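You operate a simulated robot arm through the tools that you are given. There is no shell and no other tool.

The job below is to be done with a simulated two-armed robot. You get a single attempt, and the scene is never put back.

JOB
Lay the yellow slip on the clamp board and clamp the row tight.
Fine: push the stop up tight and shut both clamps; leave the lock knob.

It is judged by the outcome, as a careful person would: the job done as asked, and still so three seconds after it is handed in. It fails if anything else is knocked over, pushed out of place, dropped, spilled or broken.

ROBOT AND FRAMES
Two 7-joint arms with fingered hands on one trunk that stands fixed in place. Base frame: the origin is at the foot of the trunk, x ahead of it, y to its left, z up. Units: mm, rad, N and s.
The left shoulder is at [51, 152, 1147], the right one opposite. With the tool pointing down near the work surface each hand reaches from about 420 to 820 mm from the base axis, measured 20 degrees to its own side. Payload 3.8 kg a hand.
Tool frame (each hand has its own): the origin (TCP) lies between the finger pads and is the grasp point; the fingertips stand 30 mm ahead of it; z points along the fingers, y is the line along which they close. The gripper opens to 104 mm; its body begins 35 mm behind the TCP. The gripper is a hand of 5 fingers: y runs from the thumb to the fingers, the wrist lies at [-15, -104, -178] in the tool frame, and closing takes about 1.5 s.
Orientation is that of the tool frame in the base frame, as a unit quaternion [w, x, y, z]. With the fingers straight down and the wrist toward the robot, the tool's x, y and z point along [0, 1, 0], [1, 0, 0] and [0, 0, -1] of the base frame.

CONTROLS
- The arms move only by the tool jog_arm. It takes "left_moves", "right_moves" or both (then of equal length, played together; a hand with none holds still); each is a list of rows, each a list of 6 numbers: the shift along the tool's x, y, z in mm, then the turn, a rotation vector about the tool's x, y, z in rad. In form: [[dx, dy, dz, wx, wy, wz], ...]. A call has 1 to 20 rows; each row is the pose to reach, as a shift and turn from the pose commanded when the call began, along the tool's axes at that moment. "left_claw" and "right_claw" are, for a hand that has rows, the gripper command, from -1 (fully open) to 1 (shut), values between in proportion, set as the call begins (left out, the last holds). Each row takes 0.2 s and may step no farther than 50 mm and 0.15 rad from the row before; otherwise, or with a gripper value out of range, the whole call is refused. Where a pose cannot be reached the arm comes as near as it can. A force on the tool above 40 N (or 10 N above the force at the start of the call, whichever is more), or a blocked arm, ends the call early, and 0.2 s more pass. The fingers move at their own pace (about 72 mm/s each) and stop on an object; they squeeze with about 24 N. The grip force told is the motor's: it shows also when the fingers shut on nothing. Time passes only in rows, and 0.2 s behind the last, so rows that repeat a pose let the fingers close. It gives the time, the measured TCP pose, the force on the tool (base axes), the opening and the grip force at its end, in the units of the frame above (readings bear some noise), with the torque about the TCP (base axes, N m) and any sound that the robot's microphone picked up.
- Cameras (640 x 400 px; columns grow to the right, rows downward): "scene" is now at [135.6, 56.7, 1309.9]; the picture's right is [0.62, -0.78, -0.09], its down [-0.42, -0.23, -0.88] and it looks along [0.67, 0.58, -0.47] (base axes); focal length 366 px, centre (320, 200). "left" rides on the left gripper at [-80, -78, -141] in its tool frame; the picture's right is [-0.78, -0.30, 0.56], its down [0.53, -0.78, 0.33] and it looks along [0.33, 0.56, 0.76] (tool axes); focal length 247 px, centre (320, 200). "right" rides on the right gripper at [80, -78, -141] in its tool frame; the picture's right is [-0.78, 0.30, -0.56], its down [-0.54, -0.78, 0.33] and it looks along [-0.33, 0.56, 0.76] (tool axes); focal length 247 px, centre (320, 200). There is no depth. A picture from a camera that has moved, and an enlarged one, comes with that camera's place and axes in the base frame and with its lens.
- camera(camera): a new picture of that camera. No time passes.
- slide_trunk(by): moves the trunk up (or, below 0, down) by that many mm; the arms and the scene camera ride with it, the base frame stays. It gives what a move gives, with no picture.
- preshape(shape, hand): the hand has 5 fingers and takes this shape, open, in about a second: jaw (thumb against the fingers, like two jaws); tri (thumb and two fingers); tip (a fingertip pinch); poke (one finger out to press); point (the index stretched); flat (the hand flat); cup (the hand cupped); fist (a fist). The gripper value then closes the fingers along that shape, each until it touches; the sizes above hold for jaw. It gives what a move gives, with no picture.
- head_to(pan, tilt): turns the head with the scene camera to pan (to the left, within 1.396 rad either way) and tilt (down, from -0.506 to 1.204), counted from straight ahead of the robot (the tilt from the chest, where the trunk bows). It gives what a move gives.
- enlarge(camera, box): a new picture of the part [left, top, right, bottom] of that camera's present view, enlarged. No time passes.
- job_done(): hands the job in; it is judged then, once.

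Places have to be worked out from the pictures, the camera data and where the tool is seen. Open the grippers and draw the arms clear of the work before you hand the job in, unless the task says otherwise.

The tools are called after "Request:" by a JSON object that holds its "fn" and its "kwargs". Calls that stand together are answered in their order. jog_arm: Moves the arms, as the interface text tells. Its arguments: {"type":"object","properties":{"left_moves":{"type":"array"},"left_claw":{"type":"number"},"right_moves":{"type":"array"},"right_claw":{"type":"number"}},"required":[]} The other tools are called the same way: slide_trunk (by) moves the trunk up or down; preshape (shape, hand) gives the hand a shape; head_to (pan, tilt) turns the head that bears the scene camera; camera (camera) takes a picture; enlarge (camera, box) takes an enlarged picture of a part of a camera's view; job_done () hands the job in.

At the start:

```text
clock: 0.0
left_ee_pos: [374.5, 465.1, 1125.1]
left_orientation: [0.0, 0.707, 0.707, 0.001]
left_force: [0.0, -0.1, -0.6]
left_ft_torque: [0.01, 0.03, 0.01]
left_width: 103.8
left_grip_force: 0.1
left_shape: jaw
right_ee_pos: [423.2, 73.9, 1118.3]
right_orientation: [0.0, 0.707, 0.707, 0.001]
right_force: [0.2, 0.0, 0.5]
right_ft_torque: [-0.02, -0.01, -0.03]
right_width: 103.5
right_grip_force: 0.0
right_shape: jaw
trunk travel left (down, up): [-225.0, 231.0]
head pan, tilt (commanded): [0.674, 0.379]
```

scene: 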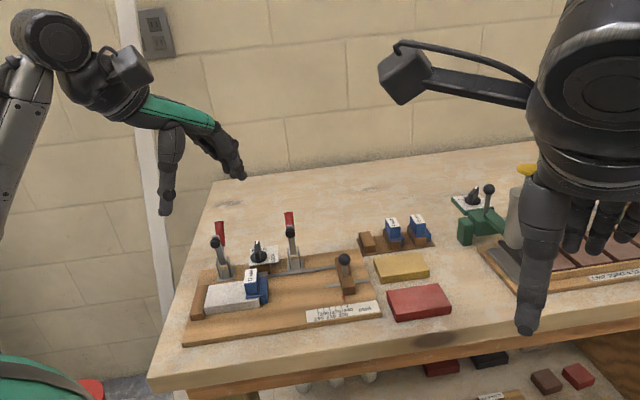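
right: 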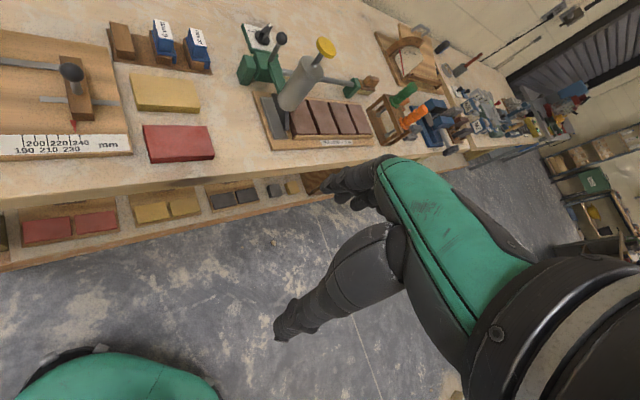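
left: 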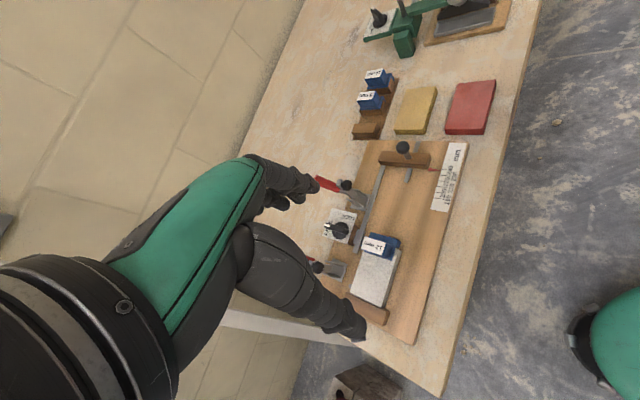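

The scene shows the clamp board with a white slip and a blue block at its left end, two red-handled clamps behind, a stop with a knob, and a yellow and a red slip to the right. I'll look at the details enlarged before moving.

Request:
{"fn": "enlarge", "kwargs": {"camera": "scene", "box": [170, 190, 390, 350]}}

Request:
{"fn": "enlarge", "kwargs": {"camera": "left", "box": [280, 60, 500, 350]}}

Request:
{"fn": "enlarge", "kwargs": {"camera": "scene", "box": [340, 180, 480, 330]}}

```text
2.50 times, centred on (280, 270) of scene
camera zoom: at [135.6, 56.7, 1309.9], right [0.62, -0.78, -0.09], down [-0.42, -0.23, -0.88], along [0.67, 0.58, -0.47], focal length 914 px, centre (420, 25)
```

zoom: 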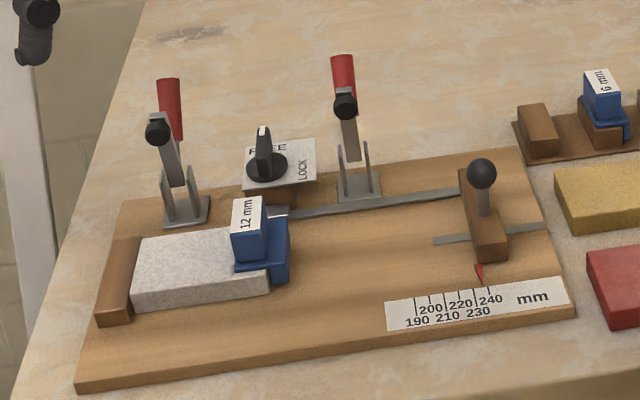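

```text
1.38 times, centred on (390, 205) of left
camera zoom: at [295.1, 386.2, 1265.8], right [-0.3, -0.78, -0.56], down [-0.78, 0.53, -0.33], along [0.56, 0.33, -0.76], focal length 341 px, centre (223, 193)
```

zoom: 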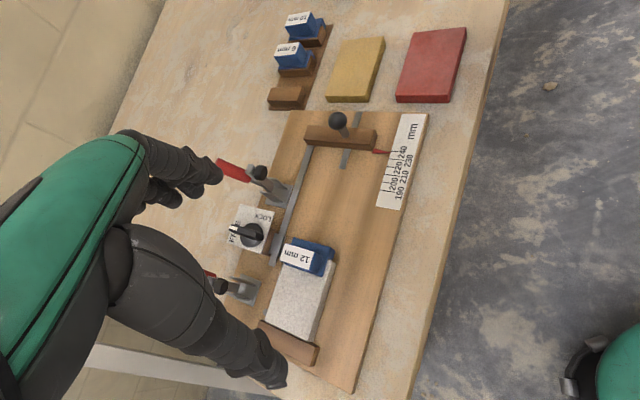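

```text
2.67 times, centred on (410, 255) of scene
camera zoom: at [135.6, 56.7, 1309.9], right [0.62, -0.78, -0.09], down [-0.42, -0.23, -0.88], along [0.67, 0.58, -0.47], focal length 975 px, centre (80, 53)
```

zoom: 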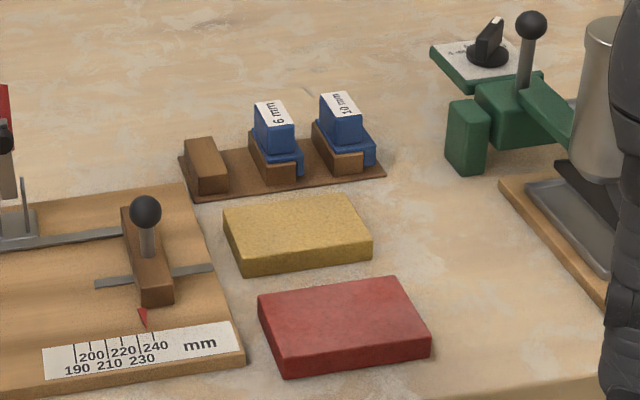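

The scene geometry puts the board top at about z 850, with the row running along (0.70,-0.71) in base x,y and the yellow slip near (636,307). I'll zoom further on the clamps, stop and clip.

Request:
{"fn": "enlarge", "kwargs": {"camera": "scene", "box": [265, 200, 325, 275]}}

Request:
{"fn": "enlarge", "kwargs": {"camera": "scene", "box": [180, 210, 280, 325]}}

Request:
{"fn": "enlarge", "kwargs": {"camera": "scene", "box": [300, 240, 390, 330]}}

Request:
{"fn": "enlarge", "kwargs": {"camera": "left", "box": [310, 130, 480, 260]}}

Request:
{"fn": "enlarge", "kwargs": {"camera": "right", "box": [0, 0, 250, 180]}}

```text
5.33 times, centred on (295, 238) of scene
camera zoom: at [135.6, 56.7, 1309.9], right [0.62, -0.78, -0.09], down [-0.42, -0.23, -0.88], along [0.67, 0.58, -0.47], focal length 1949 px, centre (453, 0)
```

zoom: 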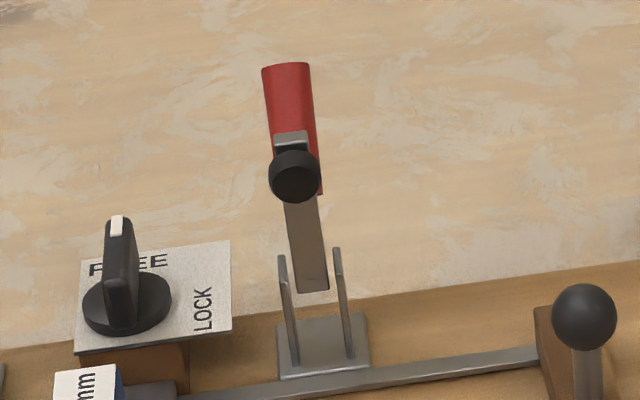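

```text
3.48 times, centred on (230, 268) of scene
camera zoom: at [135.6, 56.7, 1309.9], right [0.62, -0.78, -0.09], down [-0.42, -0.23, -0.88], along [0.67, 0.58, -0.47], focal length 1271 px, centre (633, -35)
```

zoom: 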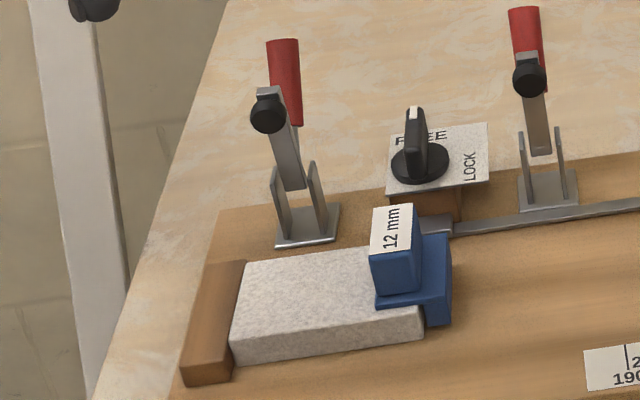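

```text
4.44 times, centred on (345, 285) of scene
camera zoom: at [135.6, 56.7, 1309.9], right [0.62, -0.78, -0.09], down [-0.42, -0.23, -0.88], along [0.67, 0.58, -0.47], focal length 1624 px, centre (209, -178)
```

zoom: 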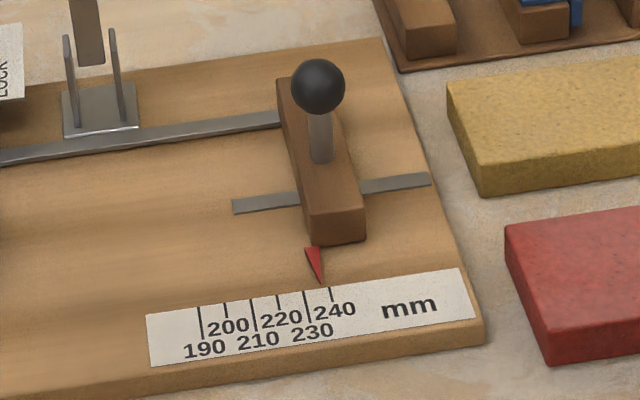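

```text
3.08 times, centred on (395, 195) of left
camera zoom: at [295.1, 386.2, 1265.8], right [-0.3, -0.78, -0.56], down [-0.78, 0.53, -0.33], along [0.56, 0.33, -0.76], focal length 760 px, centre (89, 215)
```

zoom: 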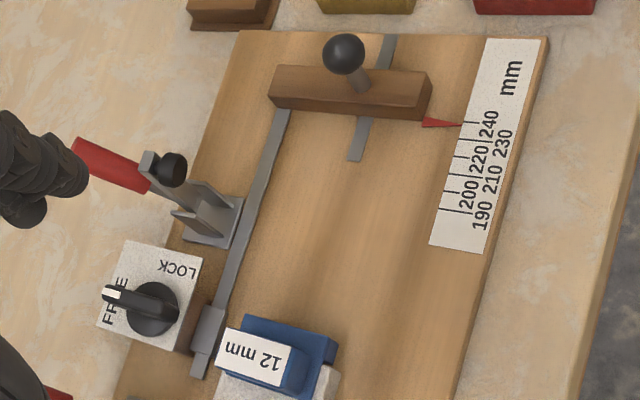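

```text
2.22 times, centred on (125, 90) of right
camera zoom: at [346.7, 154.5, 1259.4], right [0.3, -0.78, 0.56], down [-0.78, -0.54, -0.33], along [0.56, -0.33, -0.76], focal length 549 px, centre (753, 444)
```

zoom: 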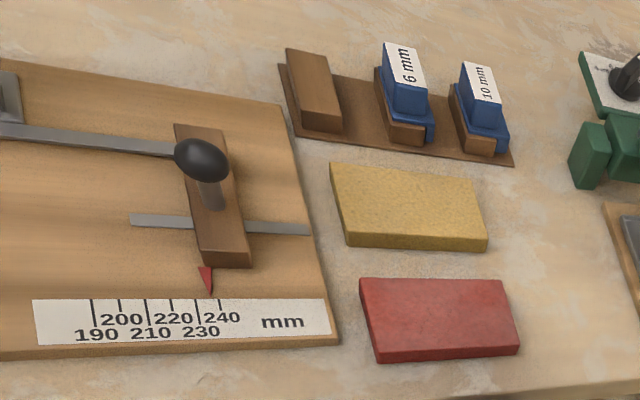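

The clamp levers look like rigid arms: bar with a black pad on its front face and a red handle behind, tipped forward over the slip to shut. I'll draw the right hand away to the right and bring the left hand, turned 45° to align with the board, above the yellow slip for a closer look.

Request:
{"fn": "jog_arm", "kwargs": {"right_moves": [[-30, 0, 0, 0, 0, 0], [-60, 0, 0, 0, 0, 0], [-90, 0, 0, 0, 0, 0], [-120, 0, 0, 0, 0, 0], [-150, 0, 0, 0, 0, 0], [-180, 0, 0, 0, 0, 0], [-210, 0, 0, 0, 0, 0], [-220, 0, 0, 0, 0, 0]], "left_moves": [[-25, 28, 10, 0, 0, -0.1], [-50, 56, 20, 0, 0, -0.2], [-75, 84, 30, 0, 0, -0.3], [-100, 112, 45, 0, 0, -0.4], [-125, 140, 60, 0, 0, -0.5], [-150, 168, 75, 0, 0, -0.6], [-175, 196, 90, 0, 0, -0.7], [-195, 225, 105, 0, 0, -0.785]]}}

```text
clock: 1.8
left_ee_pos: [600.9, 269.4, 1015.8]
left_orientation: [-0.001, 0.381, 0.924, 0.0]
left_force: [0.0, 0.1, -0.8]
left_ft_torque: [0.01, 0.02, 0.0]
left_width: 103.9
left_grip_force: 0.0
left_shape: jaw
right_ee_pos: [427.3, -148.4, 1117.2]
right_orientation: [-0.001, 0.707, 0.708, -0.001]
right_force: [1.0, 0.4, -0.2]
right_ft_torque: [0.0, 0.02, 0.01]
right_width: 103.8
right_grip_force: 0.0
right_shape: jaw
trunk travel left (down, up): [-225.0, 231.0]
head pan, tilt (commanded): [0.674, 0.379]
```

The left hand is at (601,269,1016) with its closing axis along the board's depth. I take pictures from all three cameras.

Request:
{"fn": "camera", "kwargs": {"camera": "left"}}

Request:
{"fn": "camera", "kwargs": {"camera": "scene"}}

Request:
{"fn": "camera", "kwargs": {"camera": "right"}}

```text
taken
camera left: at [602.5, 159.5, 1156.9], right [0.34, -0.76, -0.56], down [-0.93, -0.17, -0.33], along [0.15, 0.63, -0.76], focal length 247 px, centre (320, 200)
```

left: 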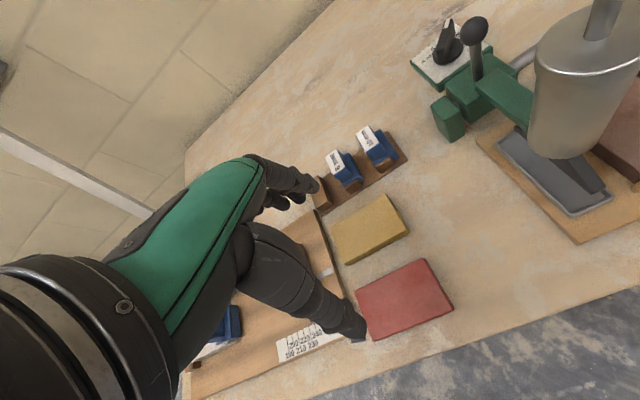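

```text
taken
camera scene: at [137.7, 55.8, 1309.6], right [0.62, -0.78, -0.09], down [-0.42, -0.23, -0.88], along [0.67, 0.58, -0.47], focal length 366 px, centre (320, 200)
```

scene: 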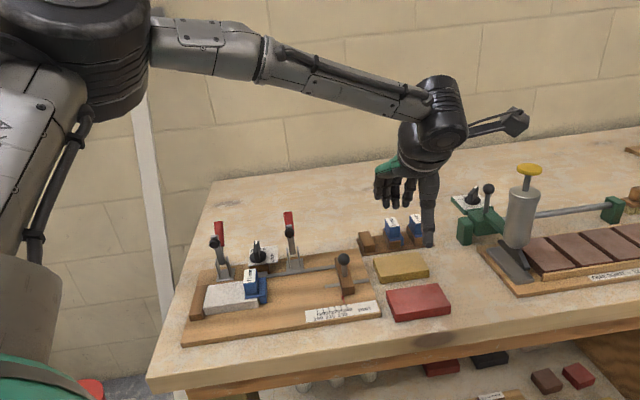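

```text
taken
camera right: at [349.1, -67.8, 1258.1], right [0.3, -0.78, 0.56], down [-0.78, -0.54, -0.33], along [0.56, -0.33, -0.76], focal length 247 px, centre (320, 200)
```

right: 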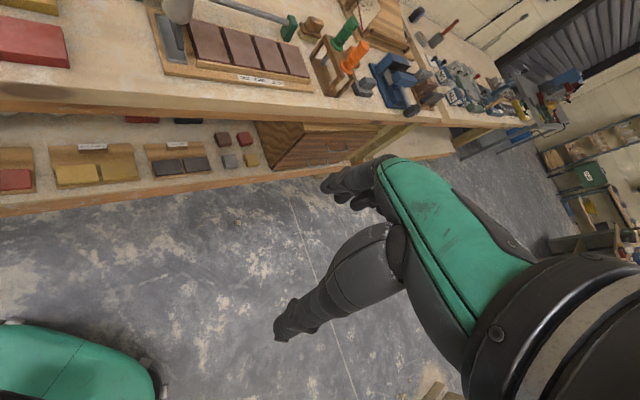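

Both slips are visible now. I zoom on them in both cameras to triangulate the corners.

Request:
{"fn": "enlarge", "kwargs": {"camera": "left", "box": [310, 170, 470, 350]}}

Request:
{"fn": "enlarge", "kwargs": {"camera": "scene", "box": [340, 210, 480, 330]}}

Request:
{"fn": "enlarge", "kwargs": {"camera": "scene", "box": [240, 240, 400, 340]}}

```text
2.22 times, centred on (390, 260) of left
camera zoom: at [602.5, 159.5, 1156.9], right [0.34, -0.76, -0.56], down [-0.93, -0.17, -0.33], along [0.15, 0.63, -0.76], focal length 549 px, centre (164, 67)
```

zoom: 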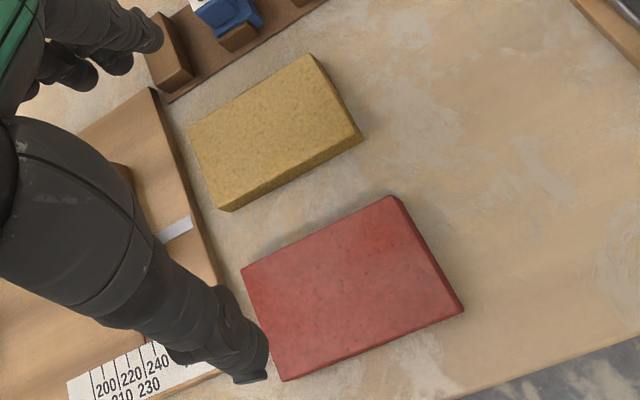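

```text
3.33 times, centred on (410, 270) of scene
camera zoom: at [137.7, 55.8, 1309.6], right [0.62, -0.78, -0.09], down [-0.42, -0.23, -0.88], along [0.67, 0.58, -0.47], focal length 1218 px, centre (20, -33)
```

zoom: 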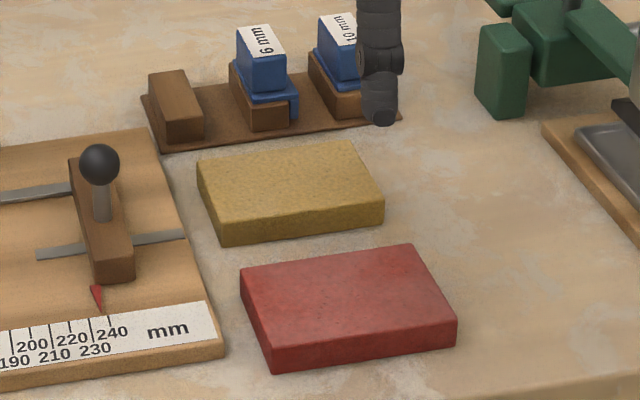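

```text
4.00 times, centred on (320, 290) of scene
camera zoom: at [137.7, 55.8, 1309.6], right [0.62, -0.78, -0.09], down [-0.42, -0.23, -0.88], along [0.67, 0.58, -0.47], focal length 1462 px, centre (320, -160)
```

zoom: 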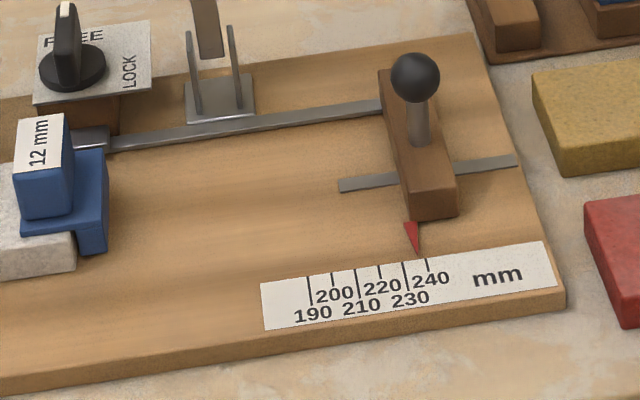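

My triangulation puts the slip at about 90×53×14 mm, centred near (637,309) with its top around z 870. There are roughly 38 mm of clear table in front of it and 29 mm behind. I'll narrow the opening to about 70 mm and hover over it.

Request:
{"fn": "jog_arm", "kwargs": {"left_moves": [[1, 15, 14, 0, 0, 0], [1, 30, 28, 0, 0, 0], [2, 45, 42, 0, 0, 0], [2.6, 53.6, 56, 0, 0, 0], [2.6, 53.6, 56, 0, 0, 0], [2.6, 53.6, 56, 0, 0, 0]], "left_claw": -0.35}}

```text
clock: 3.2
left_ee_pos: [635.1, 309.9, 962.4]
left_orientation: [0.0, 0.383, 0.924, 0.0]
left_force: [0.0, 0.1, 0.4]
left_ft_torque: [0.01, 0.01, 0.01]
left_width: 70.4
left_grip_force: 0.1
left_shape: jaw
right_ee_pos: [425.6, -145.7, 1117.6]
right_orientation: [0.0, 0.706, 0.708, 0.0]
right_force: [-0.2, -0.3, 0.0]
right_ft_torque: [-0.01, 0.02, -0.02]
right_width: 103.5
right_grip_force: 0.0
right_shape: jaw
trunk travel left (down, up): [-225.0, 231.0]
head pan, tilt (commanded): [0.674, 0.379]
```

The opening is 70 mm and the TCP is at (635,310,962). I check the alignment of thumb and fingers with the slip.

Request:
{"fn": "camera", "kwargs": {"camera": "left"}}

Request:
{"fn": "enlarge", "kwargs": {"camera": "scene", "box": [330, 150, 490, 320]}}

Request:
{"fn": "camera", "kwargs": {"camera": "scene"}}

```text
taken
camera left: at [636.1, 199.7, 1103.4], right [0.34, -0.76, -0.56], down [-0.93, -0.17, -0.33], along [0.16, 0.63, -0.76], focal length 247 px, centre (320, 200)
```

left: 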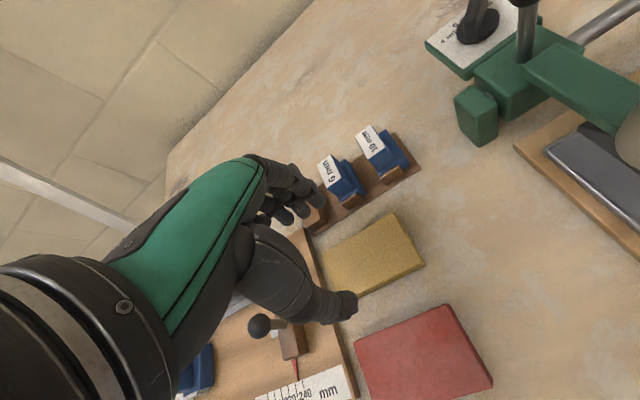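

```text
2.35 times, centred on (410, 235) of scene
camera zoom: at [135.6, 56.6, 1309.9], right [0.62, -0.78, -0.09], down [-0.42, -0.23, -0.88], along [0.67, 0.58, -0.47], focal length 860 px, centre (108, 118)
```

zoom: 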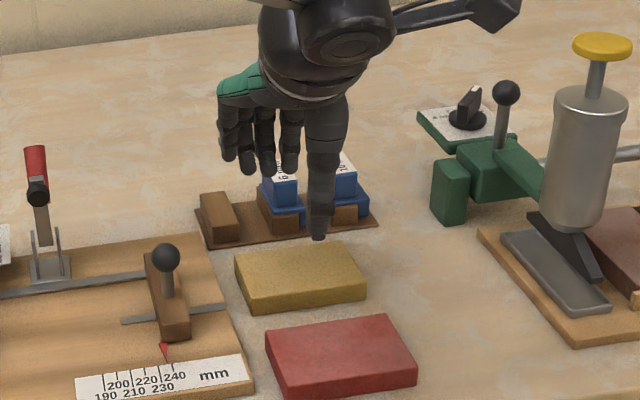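

```text
taken
camera scene: at [135.6, 56.6, 1309.9], right [0.62, -0.78, -0.09], down [-0.42, -0.23, -0.88], along [0.67, 0.58, -0.47], focal length 366 px, centre (320, 200)
```

scene: 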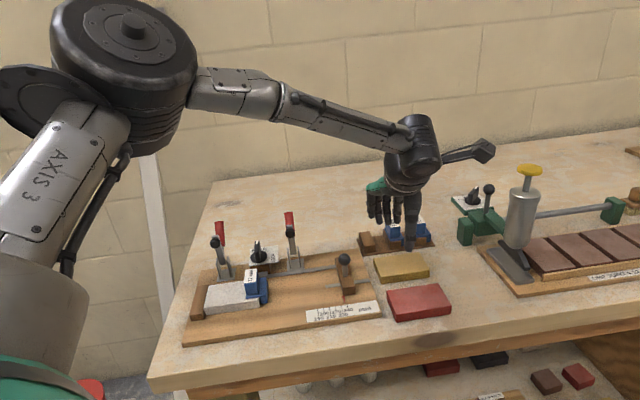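

The slip's centre appears at about (641,307), so I shift 6 mm to the right along the slip and lower so the tips come near the slip's top level. I go slowly and then look again.

Request:
{"fn": "jog_arm", "kwargs": {"left_moves": [[-3, 1, 12, 0, 0, 0], [-6, 2, 24, 0, 0, 0], [-6, 2, 36, 0, 0, 0], [-6, 2, 47, 0, 0, 0], [-6, 2, 57, 0, 0, 0]]}}

```text
clock: 4.4
left_ee_pos: [640.8, 306.9, 906.7]
left_orientation: [-0.001, 0.383, 0.924, 0.0]
left_force: [-1.1, 0.1, -1.1]
left_ft_torque: [-0.01, 0.02, -0.01]
left_width: 70.5
left_grip_force: 0.1
left_shape: jaw
right_ee_pos: [424.8, -146.1, 1117.8]
right_orientation: [0.0, 0.708, 0.706, 0.0]
right_force: [-0.3, -0.1, -0.4]
right_ft_torque: [0.01, 0.0, -0.01]
right_width: 103.6
right_grip_force: 0.2
right_shape: jaw
trunk travel left (down, up): [-225.0, 231.0]
head pan, tilt (commanded): [0.674, 0.379]
```

No contact so far at z 907. I check how the tips stand relative to slip, rack and red slip.

Request:
{"fn": "camera", "kwargs": {"camera": "left"}}

Request:
{"fn": "enlarge", "kwargs": {"camera": "scene", "box": [350, 200, 460, 310]}}

Request:
{"fn": "enlarge", "kwargs": {"camera": "left", "box": [240, 140, 480, 360]}}

```text
taken
camera left: at [641.7, 196.5, 1047.9], right [0.34, -0.76, -0.56], down [-0.93, -0.17, -0.33], along [0.16, 0.63, -0.76], focal length 247 px, centre (320, 200)
```

left: 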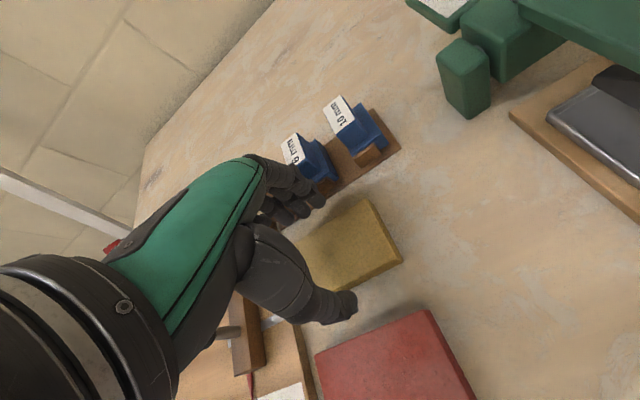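

```text
3.64 times, centred on (405, 255) of scene
camera zoom: at [135.9, 56.6, 1309.9], right [0.62, -0.78, -0.09], down [-0.42, -0.23, -0.88], along [0.67, 0.58, -0.47], focal length 1329 px, centre (11, 0)
```

zoom: 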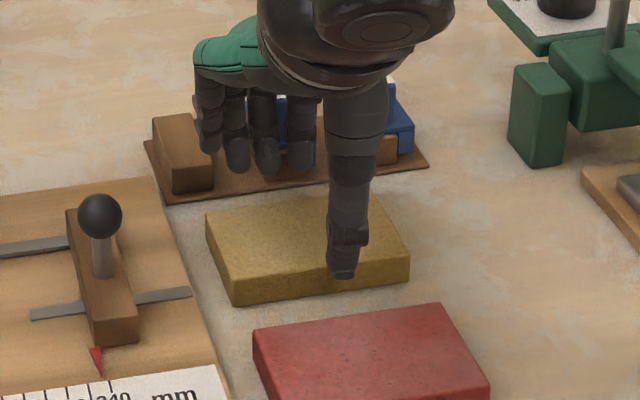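

```text
1.82 times, centred on (360, 250) of left
camera zoom: at [641.7, 196.5, 1047.9], right [0.34, -0.76, -0.56], down [-0.93, -0.17, -0.33], along [0.16, 0.63, -0.76], focal length 449 px, centre (247, 109)
```

zoom: 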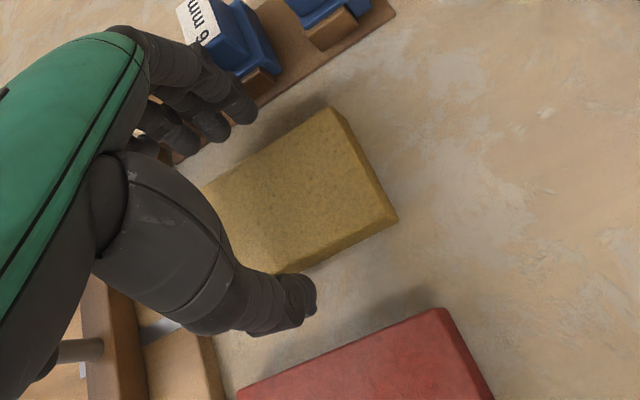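

Projection checks agree with the slip top at z≈870 and thumb tip about 36 mm below the TCP. I shift 3.5 mm toward the front, narrow to about 64 mm to clear the rack, and descend to z≈896.

Request:
{"fn": "jog_arm", "kwargs": {"left_moves": [[0, -3.5, 0, 0, 0, 0], [0, -3.5, 0, 0, 0, 0], [0, -3.5, 4, 0, 0, 0], [0, -3.5, 8, 0, 0, 0], [0, -3.5, 11, 0, 0, 0]], "left_claw": -0.23}}

```text
clock: 5.6
left_ee_pos: [638.2, 304.6, 896.2]
left_orientation: [0.001, 0.383, 0.924, 0.0]
left_force: [-0.7, 0.4, -0.3]
left_ft_torque: [-0.04, 0.03, 0.0]
left_width: 64.5
left_grip_force: 0.0
left_shape: jaw
right_ee_pos: [425.5, -147.0, 1117.6]
right_orientation: [0.001, 0.707, 0.707, 0.0]
right_force: [0.3, 0.2, -0.6]
right_ft_torque: [-0.03, -0.03, 0.0]
right_width: 103.8
right_grip_force: 0.0
right_shape: jaw
trunk travel left (down, up): [-225.0, 231.0]
head pan, tilt (commanded): [0.674, 0.379]
```

Still no contact at z 896. I look at tips against the slip before going lower.

Request:
{"fn": "enlarge", "kwargs": {"camera": "scene", "box": [360, 210, 450, 300]}}

Request:
{"fn": "enlarge", "kwargs": {"camera": "left", "box": [240, 140, 420, 340]}}

```text
4.44 times, centred on (405, 255) of scene
camera zoom: at [135.8, 56.6, 1309.9], right [0.62, -0.78, -0.09], down [-0.42, -0.23, -0.88], along [0.67, 0.58, -0.47], focal length 1624 px, centre (-58, -44)
```

zoom: 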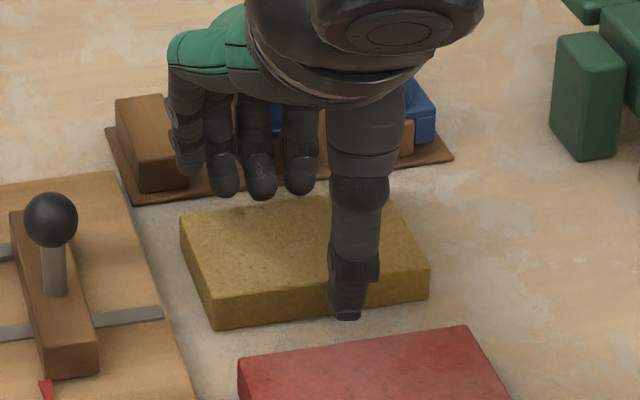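

```text
2.00 times, centred on (330, 240) of left
camera zoom: at [638.8, 194.1, 1036.8], right [0.34, -0.76, -0.56], down [-0.93, -0.17, -0.33], along [0.16, 0.63, -0.76], focal length 494 px, centre (300, 120)
```

zoom: 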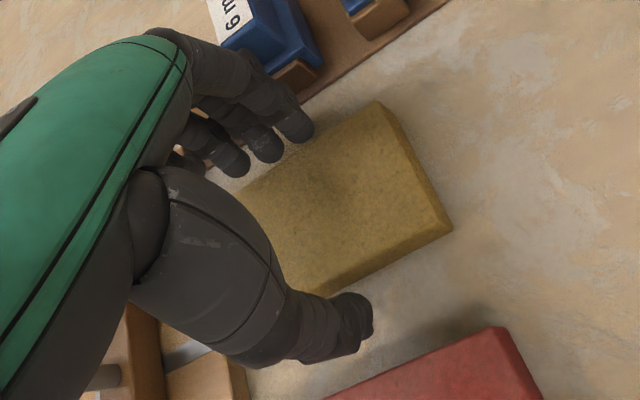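

The thumb stands just in front of the slip and the four fingers just behind. I go down another 3 mm, checking for table contact.

Request:
{"fn": "jog_arm", "kwargs": {"left_moves": [[0, 0, 1.5, 0, 0, 0], [0, 0, 3, 0, 0, 0]]}}

```text
clock: 6.2
left_ee_pos: [638.5, 304.5, 892.7]
left_orientation: [0.001, 0.382, 0.924, 0.0]
left_force: [-0.1, -0.1, 0.4]
left_ft_torque: [0.05, -0.05, 0.01]
left_width: 64.6
left_grip_force: 0.1
left_shape: jaw
right_ee_pos: [425.6, -147.3, 1117.8]
right_orientation: [0.0, 0.707, 0.707, 0.0]
right_force: [-0.5, -0.4, -1.2]
right_ft_torque: [0.02, 0.02, 0.05]
right_width: 103.7
right_grip_force: 0.0
right_shape: jaw
trunk travel left (down, up): [-225.0, 231.0]
head pan, tilt (commanded): [0.674, 0.379]
```

No contact yet at 892.7; I step down another 3 mm.

Request:
{"fn": "jog_arm", "kwargs": {"left_moves": [[0, 0, 1.5, 0, 0, 0], [0, 0, 3, 0, 0, 0]]}}

```text
clock: 6.8
left_ee_pos: [637.7, 304.2, 888.8]
left_orientation: [0.001, 0.382, 0.924, 0.0]
left_force: [1.0, 0.6, 1.0]
left_ft_torque: [0.02, 0.01, 0.02]
left_width: 64.6
left_grip_force: 0.1
left_shape: jaw
right_ee_pos: [424.6, -146.9, 1117.5]
right_orientation: [0.001, 0.707, 0.707, 0.0]
right_force: [0.1, 0.2, 0.1]
right_ft_torque: [-0.01, -0.01, -0.02]
right_width: 103.8
right_grip_force: 0.1
right_shape: jaw
trunk travel left (down, up): [-225.0, 231.0]
head pan, tilt (commanded): [0.674, 0.379]
```

Force still around noise at 889. I look at the tips again in close zoom.

Request:
{"fn": "enlarge", "kwargs": {"camera": "scene", "box": [370, 225, 450, 295]}}

Request:
{"fn": "enlarge", "kwargs": {"camera": "left", "box": [260, 170, 380, 300]}}

```text
5.71 times, centred on (410, 260) of scene
camera zoom: at [135.7, 56.6, 1309.9], right [0.62, -0.78, -0.09], down [-0.42, -0.23, -0.88], along [0.67, 0.58, -0.47], focal length 2089 px, centre (-194, -143)
```

zoom: 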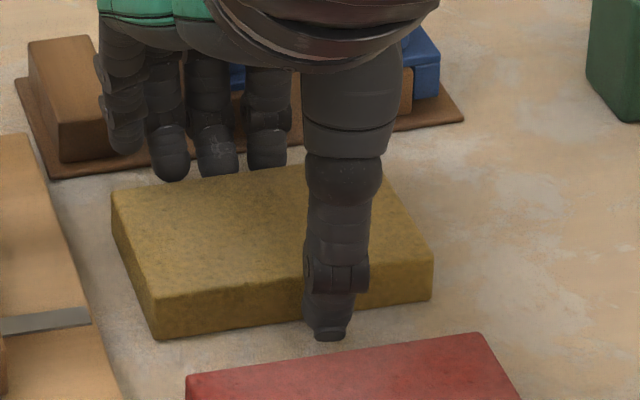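

```text
3.08 times, centred on (320, 235) of left
camera zoom: at [639.1, 193.5, 1031.1], right [0.34, -0.76, -0.56], down [-0.93, -0.17, -0.33], along [0.16, 0.63, -0.76], focal length 760 px, centre (320, 92)
```

zoom: 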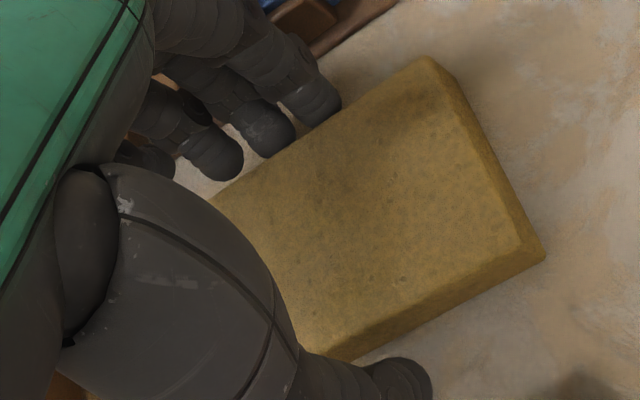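

The finger tips are just reaching the slip's back edge level, so more depth is needed. I step down 3 mm again.

Request:
{"fn": "jog_arm", "kwargs": {"left_moves": [[0, 0, 1.5, 0, 0, 0], [0, 0, 3, 0, 0, 0]]}}

```text
clock: 7.4
left_ee_pos: [637.8, 303.0, 887.0]
left_orientation: [0.001, 0.382, 0.924, 0.0]
left_force: [0.9, -0.1, -0.2]
left_ft_torque: [0.05, -0.02, -0.01]
left_width: 64.9
left_grip_force: 0.0
left_shape: jaw
right_ee_pos: [423.0, -147.7, 1118.0]
right_orientation: [0.001, 0.708, 0.707, 0.0]
right_force: [0.6, -0.7, -0.6]
right_ft_torque: [0.01, 0.0, -0.01]
right_width: 103.8
right_grip_force: 0.1
right_shape: jaw
trunk travel left (down, up): [-225.0, 231.0]
head pan, tilt (commanded): [0.674, 0.379]
```

Free of contact at 887; another 3 mm down.

Request:
{"fn": "jog_arm", "kwargs": {"left_moves": [[0, 0, 1.5, 0, 0, 0], [0, 0, 3, 0, 0, 0]]}}

```text
clock: 8.0
left_ee_pos: [638.9, 303.7, 882.8]
left_orientation: [0.0, 0.383, 0.924, 0.001]
left_force: [0.7, -0.4, 0.0]
left_ft_torque: [0.04, 0.01, 0.01]
left_width: 64.7
left_grip_force: 0.0
left_shape: jaw
right_ee_pos: [424.1, -146.8, 1117.0]
right_orientation: [0.0, 0.707, 0.708, 0.001]
right_force: [-0.2, 0.6, -0.8]
right_ft_torque: [0.0, -0.03, 0.02]
right_width: 103.7
right_grip_force: 0.2
right_shape: jaw
trunk travel left (down, up): [-225.0, 231.0]
head pan, tilt (commanded): [0.674, 0.379]
```

Still nothing touched at 883. I look once more before continuing.

Request:
{"fn": "enlarge", "kwargs": {"camera": "scene", "box": [370, 225, 450, 295]}}

Request:
{"fn": "enlarge", "kwargs": {"camera": "left", "box": [260, 170, 400, 320]}}

```text
5.71 times, centred on (410, 260) of scene
camera zoom: at [135.8, 56.5, 1309.9], right [0.62, -0.78, -0.09], down [-0.42, -0.23, -0.88], along [0.67, 0.58, -0.47], focal length 2089 px, centre (-194, -143)
```

zoom: 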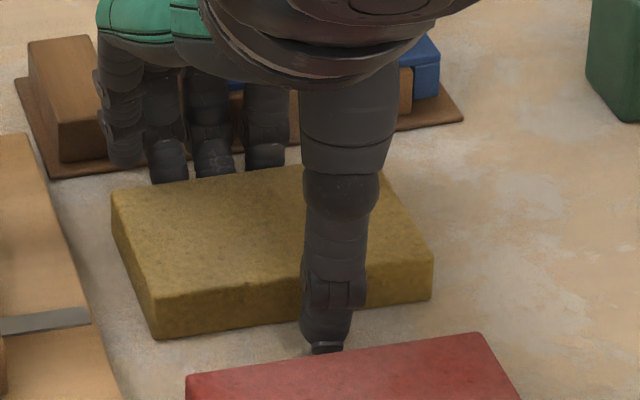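

```text
2.67 times, centred on (330, 245) of left
camera zoom: at [639.2, 194.1, 1024.9], right [0.34, -0.76, -0.56], down [-0.93, -0.17, -0.33], along [0.16, 0.63, -0.76], focal length 659 px, centre (293, 80)
```

zoom: 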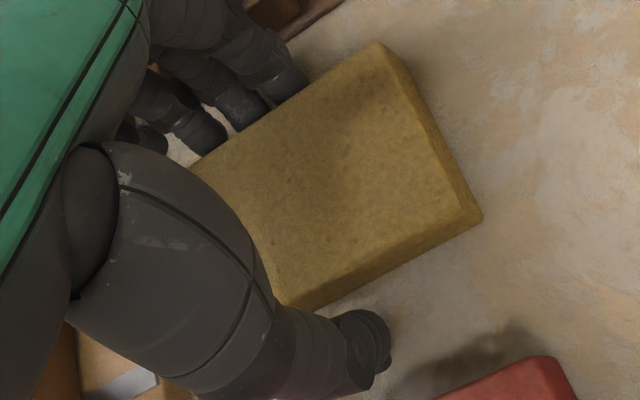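

Fingers are now behind the slip's back face. One more 3 mm step to get a deeper hold.

Request:
{"fn": "jog_arm", "kwargs": {"left_moves": [[0, 0, 1.5, 0, 0, 0], [0, 0, 3, 0, 0, 0]]}}

```text
clock: 8.6
left_ee_pos: [638.8, 304.5, 881.4]
left_orientation: [0.0, 0.383, 0.924, 0.0]
left_force: [0.2, 0.5, 0.8]
left_ft_torque: [0.06, -0.02, -0.03]
left_width: 64.5
left_grip_force: 0.1
left_shape: jaw
right_ee_pos: [426.1, -146.4, 1116.6]
right_orientation: [0.001, 0.708, 0.707, 0.0]
right_force: [0.5, 0.9, -0.4]
right_ft_torque: [0.0, 0.0, 0.01]
right_width: 103.7
right_grip_force: 0.1
right_shape: jaw
trunk travel left (down, up): [-225.0, 231.0]
head pan, tilt (commanded): [0.674, 0.379]
```

No contact yet at 881; another 2–3 mm.

Request:
{"fn": "jog_arm", "kwargs": {"left_moves": [[0, 0, 1.5, 0, 0, 0], [0, 0, 3, 0, 0, 0]]}}

```text
clock: 9.2
left_ee_pos: [638.1, 303.3, 880.7]
left_orientation: [0.003, 0.383, 0.924, 0.0]
left_force: [0.5, 1.8, 11.2]
left_ft_torque: [0.1, -0.02, 0.03]
left_width: 64.5
left_grip_force: 0.0
left_shape: jaw
right_ee_pos: [423.6, -146.9, 1117.3]
right_orientation: [0.0, 0.707, 0.708, 0.0]
right_force: [0.1, 0.7, 0.1]
right_ft_torque: [-0.03, -0.01, -0.04]
right_width: 103.7
right_grip_force: 0.0
right_shape: jaw
trunk travel left (down, up): [-225.0, 231.0]
head pan, tilt (commanded): [0.674, 0.379]
```

Contact: 11 N at z≈880, so the tips are on the table (table ≈ z 850). I raise 3 mm and close the hand on the slip.

Request:
{"fn": "jog_arm", "kwargs": {"left_moves": [[0, 0, -3, 0, 0, 0], [0, 0, -3, 0, 0, 0]]}}

Request:
{"fn": "jog_arm", "kwargs": {"left_moves": [[0, 0, 0, 0, 0, 0], [0, 0, 0, 0, 0, 0], [0, 0, 0, 0, 0, 0], [0, 0, 0, 0, 0, 0], [0, 0, 0, 0, 0, 0], [0, 0, 0, 0, 0, 0], [0, 0, 0, 0, 0, 0], [0, 0, 0, 0, 0, 0]], "left_claw": 1.0}}

```text
clock: 9.8
left_ee_pos: [638.4, 302.9, 880.5]
left_orientation: [0.0, 0.383, 0.924, 0.0]
left_force: [2.0, -0.3, 4.7]
left_ft_torque: [0.17, -0.16, -0.05]
left_width: 64.8
left_grip_force: 0.1
left_shape: jaw
right_ee_pos: [425.7, -146.9, 1117.7]
right_orientation: [0.0, 0.707, 0.707, 0.001]
right_force: [0.0, 0.2, 0.0]
right_ft_torque: [0.01, -0.02, -0.01]
right_width: 103.4
right_grip_force: 0.1
right_shape: jaw
trunk travel left (down, up): [-225.0, 231.0]
head pan, tilt (commanded): [0.674, 0.379]
```

```text
clock: 11.6
left_ee_pos: [636.6, 304.7, 881.4]
left_orientation: [0.0, 0.383, 0.924, 0.0]
left_force: [-2.5, -0.9, 2.2]
left_ft_torque: [-0.03, 0.1, -0.04]
left_width: 51.9
left_grip_force: 24.0
left_shape: jaw
right_ee_pos: [424.5, -148.0, 1117.2]
right_orientation: [0.0, 0.707, 0.707, 0.0]
right_force: [0.0, 0.0, 0.8]
right_ft_torque: [-0.02, 0.02, -0.01]
right_width: 103.6
right_grip_force: 0.0
right_shape: jaw
trunk travel left (down, up): [-225.0, 231.0]
head pan, tilt (commanded): [0.674, 0.379]
```

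The hand has closed on 52 mm with 24 N, matching the slip's width. I lift 40 mm and check the hold.

Request:
{"fn": "jog_arm", "kwargs": {"left_moves": [[0, 0, -5, 0, 0, 0], [0, 0, -12, 0, 0, 0], [0, 0, -20, 0, 0, 0], [0, 0, -30, 0, 0, 0], [0, 0, -40, 0, 0, 0], [0, 0, -50, 0, 0, 0]]}}

Request:
{"fn": "camera", "kwargs": {"camera": "left"}}

Request:
{"fn": "enlarge", "kwargs": {"camera": "scene", "box": [340, 180, 480, 310]}}

```text
clock: 13.0
left_ee_pos: [637.6, 304.7, 930.3]
left_orientation: [0.0, 0.383, 0.924, -0.002]
left_force: [-0.4, 1.0, -2.1]
left_ft_torque: [-0.01, 0.0, 0.0]
left_width: 52.1
left_grip_force: 24.2
left_shape: jaw
right_ee_pos: [424.8, -147.5, 1117.3]
right_orientation: [0.0, 0.707, 0.707, -0.001]
right_force: [0.0, -0.5, 0.7]
right_ft_torque: [0.03, 0.01, 0.01]
right_width: 103.5
right_grip_force: 0.0
right_shape: jaw
trunk travel left (down, up): [-225.0, 231.0]
head pan, tilt (commanded): [0.674, 0.379]
```

```text
taken
camera left: at [639.5, 194.1, 1071.4], right [0.34, -0.76, -0.56], down [-0.93, -0.17, -0.33], along [0.16, 0.63, -0.76], focal length 247 px, centre (320, 200)
```

left: 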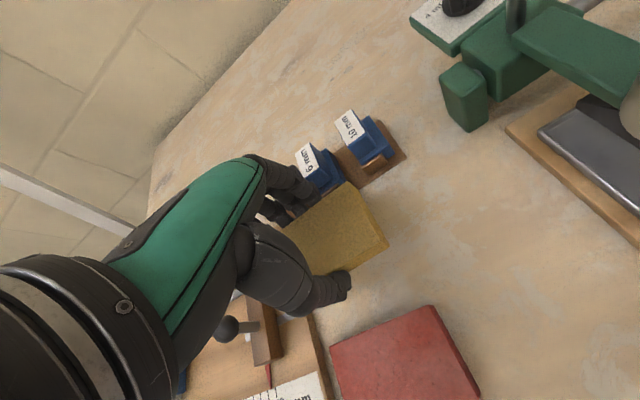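

```text
3.08 times, centred on (410, 245) of scene
camera zoom: at [135.9, 56.6, 1309.9], right [0.62, -0.78, -0.09], down [-0.42, -0.23, -0.88], along [0.67, 0.58, -0.47], focal length 1125 px, centre (43, 62)
```

zoom: 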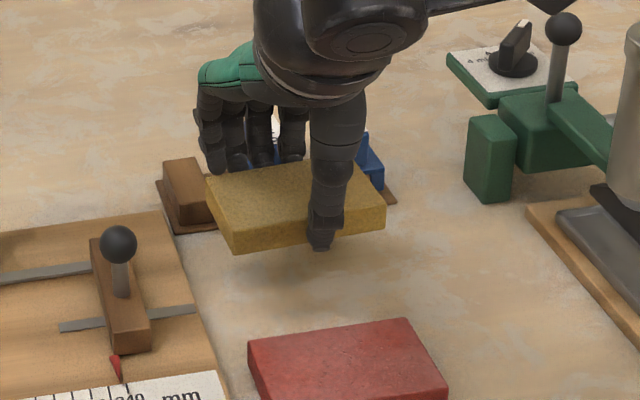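

The slip is held level. I raise it to clear the stop's knob and carry it left over the front part of the board, well clear of the clamps.

Request:
{"fn": "jog_arm", "kwargs": {"left_moves": [[0, 0, -20, 0, 0, 0], [0, 0, -40, 0, 0, 0], [0, 0, -60, 0, 0, 0], [15, -5, -65, 0, 0, 0], [40, -13, -65, 0, 0, 0], [65, -21, -65, 0, 0, 0], [90, -29, -65, 0, 0, 0], [115, -37, -65, 0, 0, 0], [140, -45, -65, 0, 0, 0], [165, -53, -65, 0, 0, 0], [180, -58, -65, 0, 0, 0], [190, -61.5, -65, 0, 0, 0], [190, -61.5, -65, 0, 0, 0]]}}

Request:
{"fn": "camera", "kwargs": {"camera": "left"}}

Request:
{"fn": "camera", "kwargs": {"camera": "scene"}}

```text
clock: 15.8
left_ee_pos: [461.2, 395.1, 996.4]
left_orientation: [-0.001, 0.382, 0.924, -0.001]
left_force: [-0.7, 0.0, -1.5]
left_ft_torque: [0.0, -0.01, -0.01]
left_width: 51.7
left_grip_force: 23.2
left_shape: jaw
right_ee_pos: [426.1, -147.4, 1116.9]
right_orientation: [0.0, 0.707, 0.707, 0.0]
right_force: [-0.2, -0.3, 1.0]
right_ft_torque: [-0.01, 0.01, 0.02]
right_width: 103.8
right_grip_force: 0.0
right_shape: jaw
trunk travel left (down, up): [-225.0, 231.0]
head pan, tilt (commanded): [0.674, 0.379]
```

```text
taken
camera left: at [461.3, 284.6, 1137.5], right [0.34, -0.76, -0.56], down [-0.93, -0.17, -0.33], along [0.16, 0.63, -0.76], focal length 247 px, centre (320, 200)
```

left: 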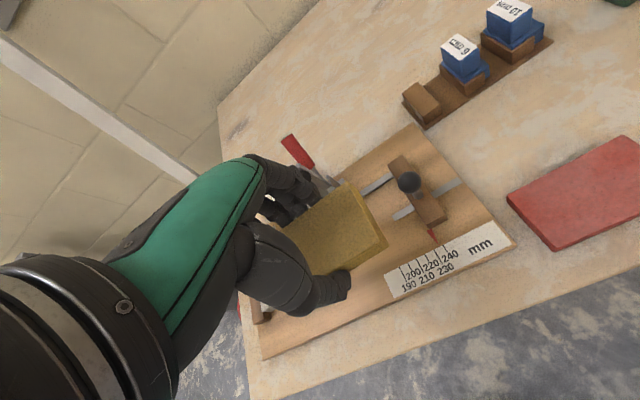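

```text
taken
camera scene: at [136.0, 56.6, 1309.9], right [0.62, -0.78, -0.09], down [-0.42, -0.23, -0.88], along [0.67, 0.58, -0.47], focal length 366 px, centre (320, 200)
```

scene: 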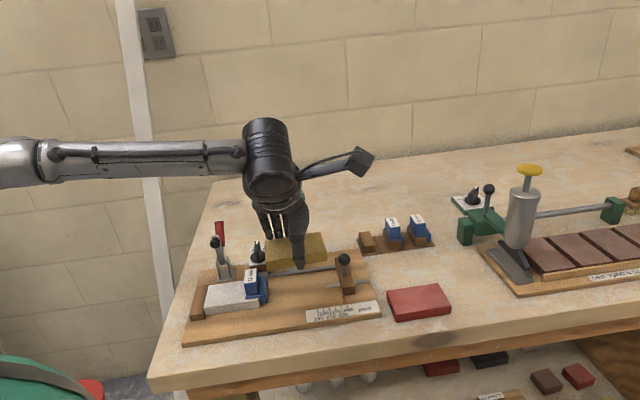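

The slip is over the board's front half. I zoom in with both cameras to measure the gap between clip and stop relative to the slip.

Request:
{"fn": "enlarge", "kwargs": {"camera": "left", "box": [230, 120, 530, 370]}}

Request:
{"fn": "enlarge", "kwargs": {"camera": "scene", "box": [170, 200, 400, 350]}}

```text
1.60 times, centred on (380, 245) of left
camera zoom: at [461.3, 284.6, 1137.5], right [0.34, -0.76, -0.56], down [-0.93, -0.17, -0.33], along [0.16, 0.63, -0.76], focal length 395 px, centre (224, 128)
```

zoom: 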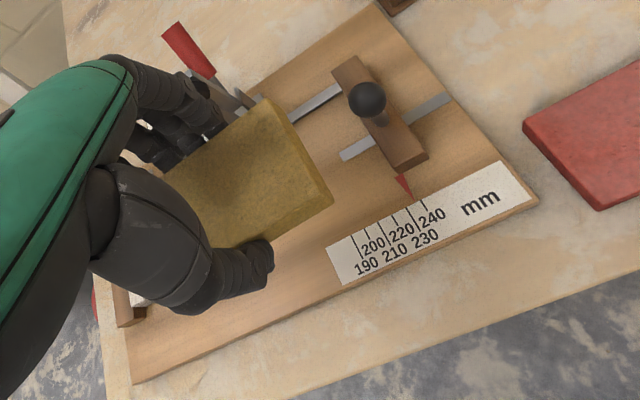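

```text
2.67 times, centred on (285, 275) of scene
camera zoom: at [136.0, 56.6, 1309.9], right [0.62, -0.78, -0.09], down [-0.42, -0.23, -0.88], along [0.67, 0.58, -0.47], focal length 975 px, centre (413, 0)
```

zoom: 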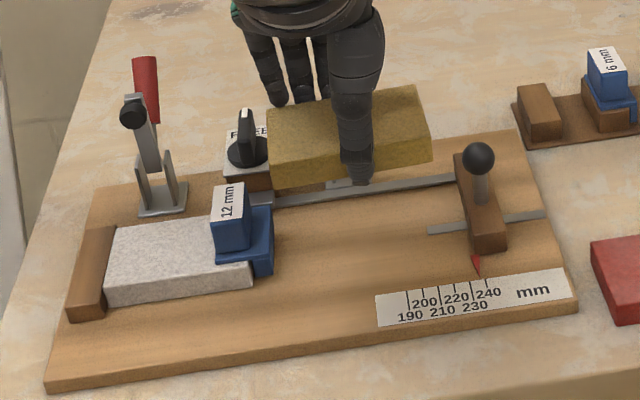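

Clip face is near u≈-20 and stop face near u≈117 along the row, so the 90 mm slip (now about u -2…89) fits between with margin on both ends. The clamp-2 arm leans over the back of the row, so I'll lay the slip a bit forward of the row and slide it back afterwards. Shifting 13 mm back and descending.

Request:
{"fn": "jog_arm", "kwargs": {"left_moves": [[0, 6, 0, 0, 0, 0], [0, 13, 15, 0, 0, 0], [0, 13, 35, 0, 0, 0], [0, 13, 55, 0, 0, 0], [0, 13, 70, 0, 0, 0], [0, 13, 80, 0, 0, 0], [0, 13, 88, 0, 0, 0]]}}

Request:
{"fn": "camera", "kwargs": {"camera": "left"}}

Request:
{"fn": "enlarge", "kwargs": {"camera": "scene", "box": [170, 200, 400, 350]}}

```text
clock: 17.4
left_ee_pos: [471.8, 404.4, 907.3]
left_orientation: [0.0, 0.382, 0.924, -0.001]
left_force: [-0.8, -0.2, -1.9]
left_ft_torque: [-0.02, -0.01, 0.01]
left_width: 51.8
left_grip_force: 24.1
left_shape: jaw
right_ee_pos: [426.0, -147.4, 1117.3]
right_orientation: [0.0, 0.708, 0.706, 0.0]
right_force: [0.0, -0.6, 0.2]
right_ft_torque: [0.0, -0.01, 0.03]
right_width: 103.7
right_grip_force: 0.0
right_shape: jaw
trunk travel left (down, up): [-225.0, 231.0]
head pan, tilt (commanded): [0.674, 0.379]
```

```text
taken
camera left: at [471.0, 294.0, 1048.5], right [0.34, -0.76, -0.56], down [-0.93, -0.17, -0.33], along [0.16, 0.63, -0.76], focal length 247 px, centre (320, 200)
```

left: 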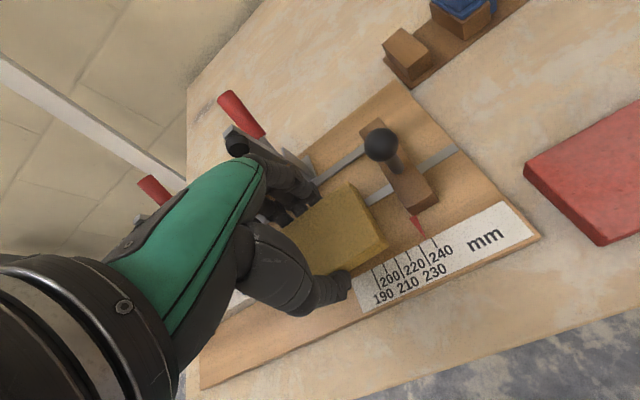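

```text
2.67 times, centred on (285, 275) of scene
camera zoom: at [136.0, 56.8, 1309.9], right [0.62, -0.78, -0.09], down [-0.42, -0.23, -0.88], along [0.67, 0.58, -0.47], focal length 975 px, centre (413, 0)
```

zoom: 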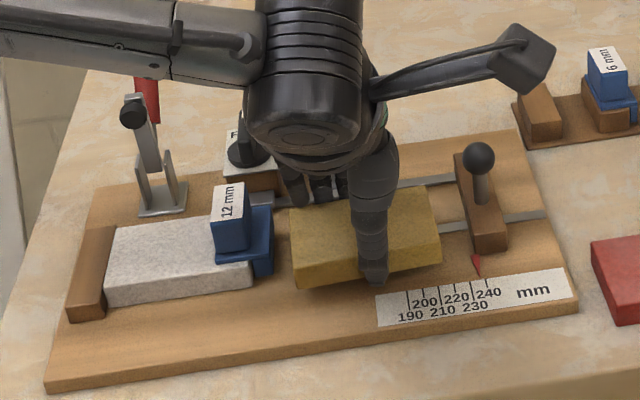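

The slip hovers about 15–20 mm over the board, between the clip and the stop. I lower in small steps watching the force.

Request:
{"fn": "jog_arm", "kwargs": {"left_moves": [[0, 0, 3, 0, 0, 0], [0, 0, 6, 0, 0, 0], [0, 0, 9, 0, 0, 0]]}}

Request:
{"fn": "jog_arm", "kwargs": {"left_moves": [[0, 0, 1.5, 0, 0, 0], [0, 0, 3, 0, 0, 0]]}}

```text
clock: 18.2
left_ee_pos: [469.4, 403.4, 898.6]
left_orientation: [0.0, 0.383, 0.924, 0.0]
left_force: [0.3, -0.3, -1.8]
left_ft_torque: [-0.02, -0.02, -0.01]
left_width: 51.8
left_grip_force: 23.9
left_shape: jaw
right_ee_pos: [424.9, -146.5, 1116.5]
right_orientation: [0.0, 0.707, 0.707, 0.0]
right_force: [-0.6, 0.2, 0.0]
right_ft_torque: [-0.03, 0.0, 0.03]
right_width: 103.6
right_grip_force: 0.2
right_shape: jaw
trunk travel left (down, up): [-225.0, 231.0]
head pan, tilt (commanded): [0.674, 0.379]
```

```text
clock: 18.8
left_ee_pos: [469.8, 404.1, 896.5]
left_orientation: [0.0, 0.383, 0.924, 0.001]
left_force: [0.1, 0.0, -2.3]
left_ft_torque: [-0.02, -0.04, -0.01]
left_width: 51.9
left_grip_force: 24.3
left_shape: jaw
right_ee_pos: [425.0, -145.7, 1117.1]
right_orientation: [0.0, 0.707, 0.707, 0.0]
right_force: [0.3, 0.3, 0.7]
right_ft_torque: [0.02, 0.04, -0.01]
right_width: 103.5
right_grip_force: 0.0
right_shape: jaw
trunk travel left (down, up): [-225.0, 231.0]
head pan, tilt (commanded): [0.674, 0.379]
```

Still only the slip's weight on the hand at 896. Continuing down in small steps.

Request:
{"fn": "jog_arm", "kwargs": {"left_moves": [[0, 0, 1.5, 0, 0, 0], [0, 0, 3, 0, 0, 0]]}}

Request:
{"fn": "jog_arm", "kwargs": {"left_moves": [[0, 0, 1, 0, 0, 0], [0, 0, 2, 0, 0, 0]]}}

```text
clock: 19.4
left_ee_pos: [469.2, 404.3, 892.8]
left_orientation: [0.001, 0.383, 0.924, 0.0]
left_force: [-0.1, 1.1, 4.7]
left_ft_torque: [-0.03, 0.14, 0.01]
left_width: 51.7
left_grip_force: 24.2
left_shape: jaw
right_ee_pos: [425.1, -146.8, 1116.5]
right_orientation: [0.0, 0.706, 0.708, 0.0]
right_force: [0.1, -0.5, -0.8]
right_ft_torque: [-0.04, 0.0, -0.01]
right_width: 103.9
right_grip_force: 0.1
right_shape: jaw
trunk travel left (down, up): [-225.0, 231.0]
head pan, tilt (commanded): [0.674, 0.379]
```

```text
clock: 20.0
left_ee_pos: [470.4, 402.7, 892.4]
left_orientation: [0.002, 0.383, 0.924, 0.002]
left_force: [0.6, 2.8, 15.8]
left_ft_torque: [-0.19, 0.27, 0.01]
left_width: 52.0
left_grip_force: 23.8
left_shape: jaw
right_ee_pos: [422.3, -146.9, 1118.8]
right_orientation: [0.001, 0.707, 0.707, 0.001]
right_force: [0.6, -0.9, 0.2]
right_ft_torque: [0.02, 0.01, 0.01]
right_width: 103.6
right_grip_force: 0.0
right_shape: jaw
trunk travel left (down, up): [-225.0, 231.0]
head pan, tilt (commanded): [0.674, 0.379]
```

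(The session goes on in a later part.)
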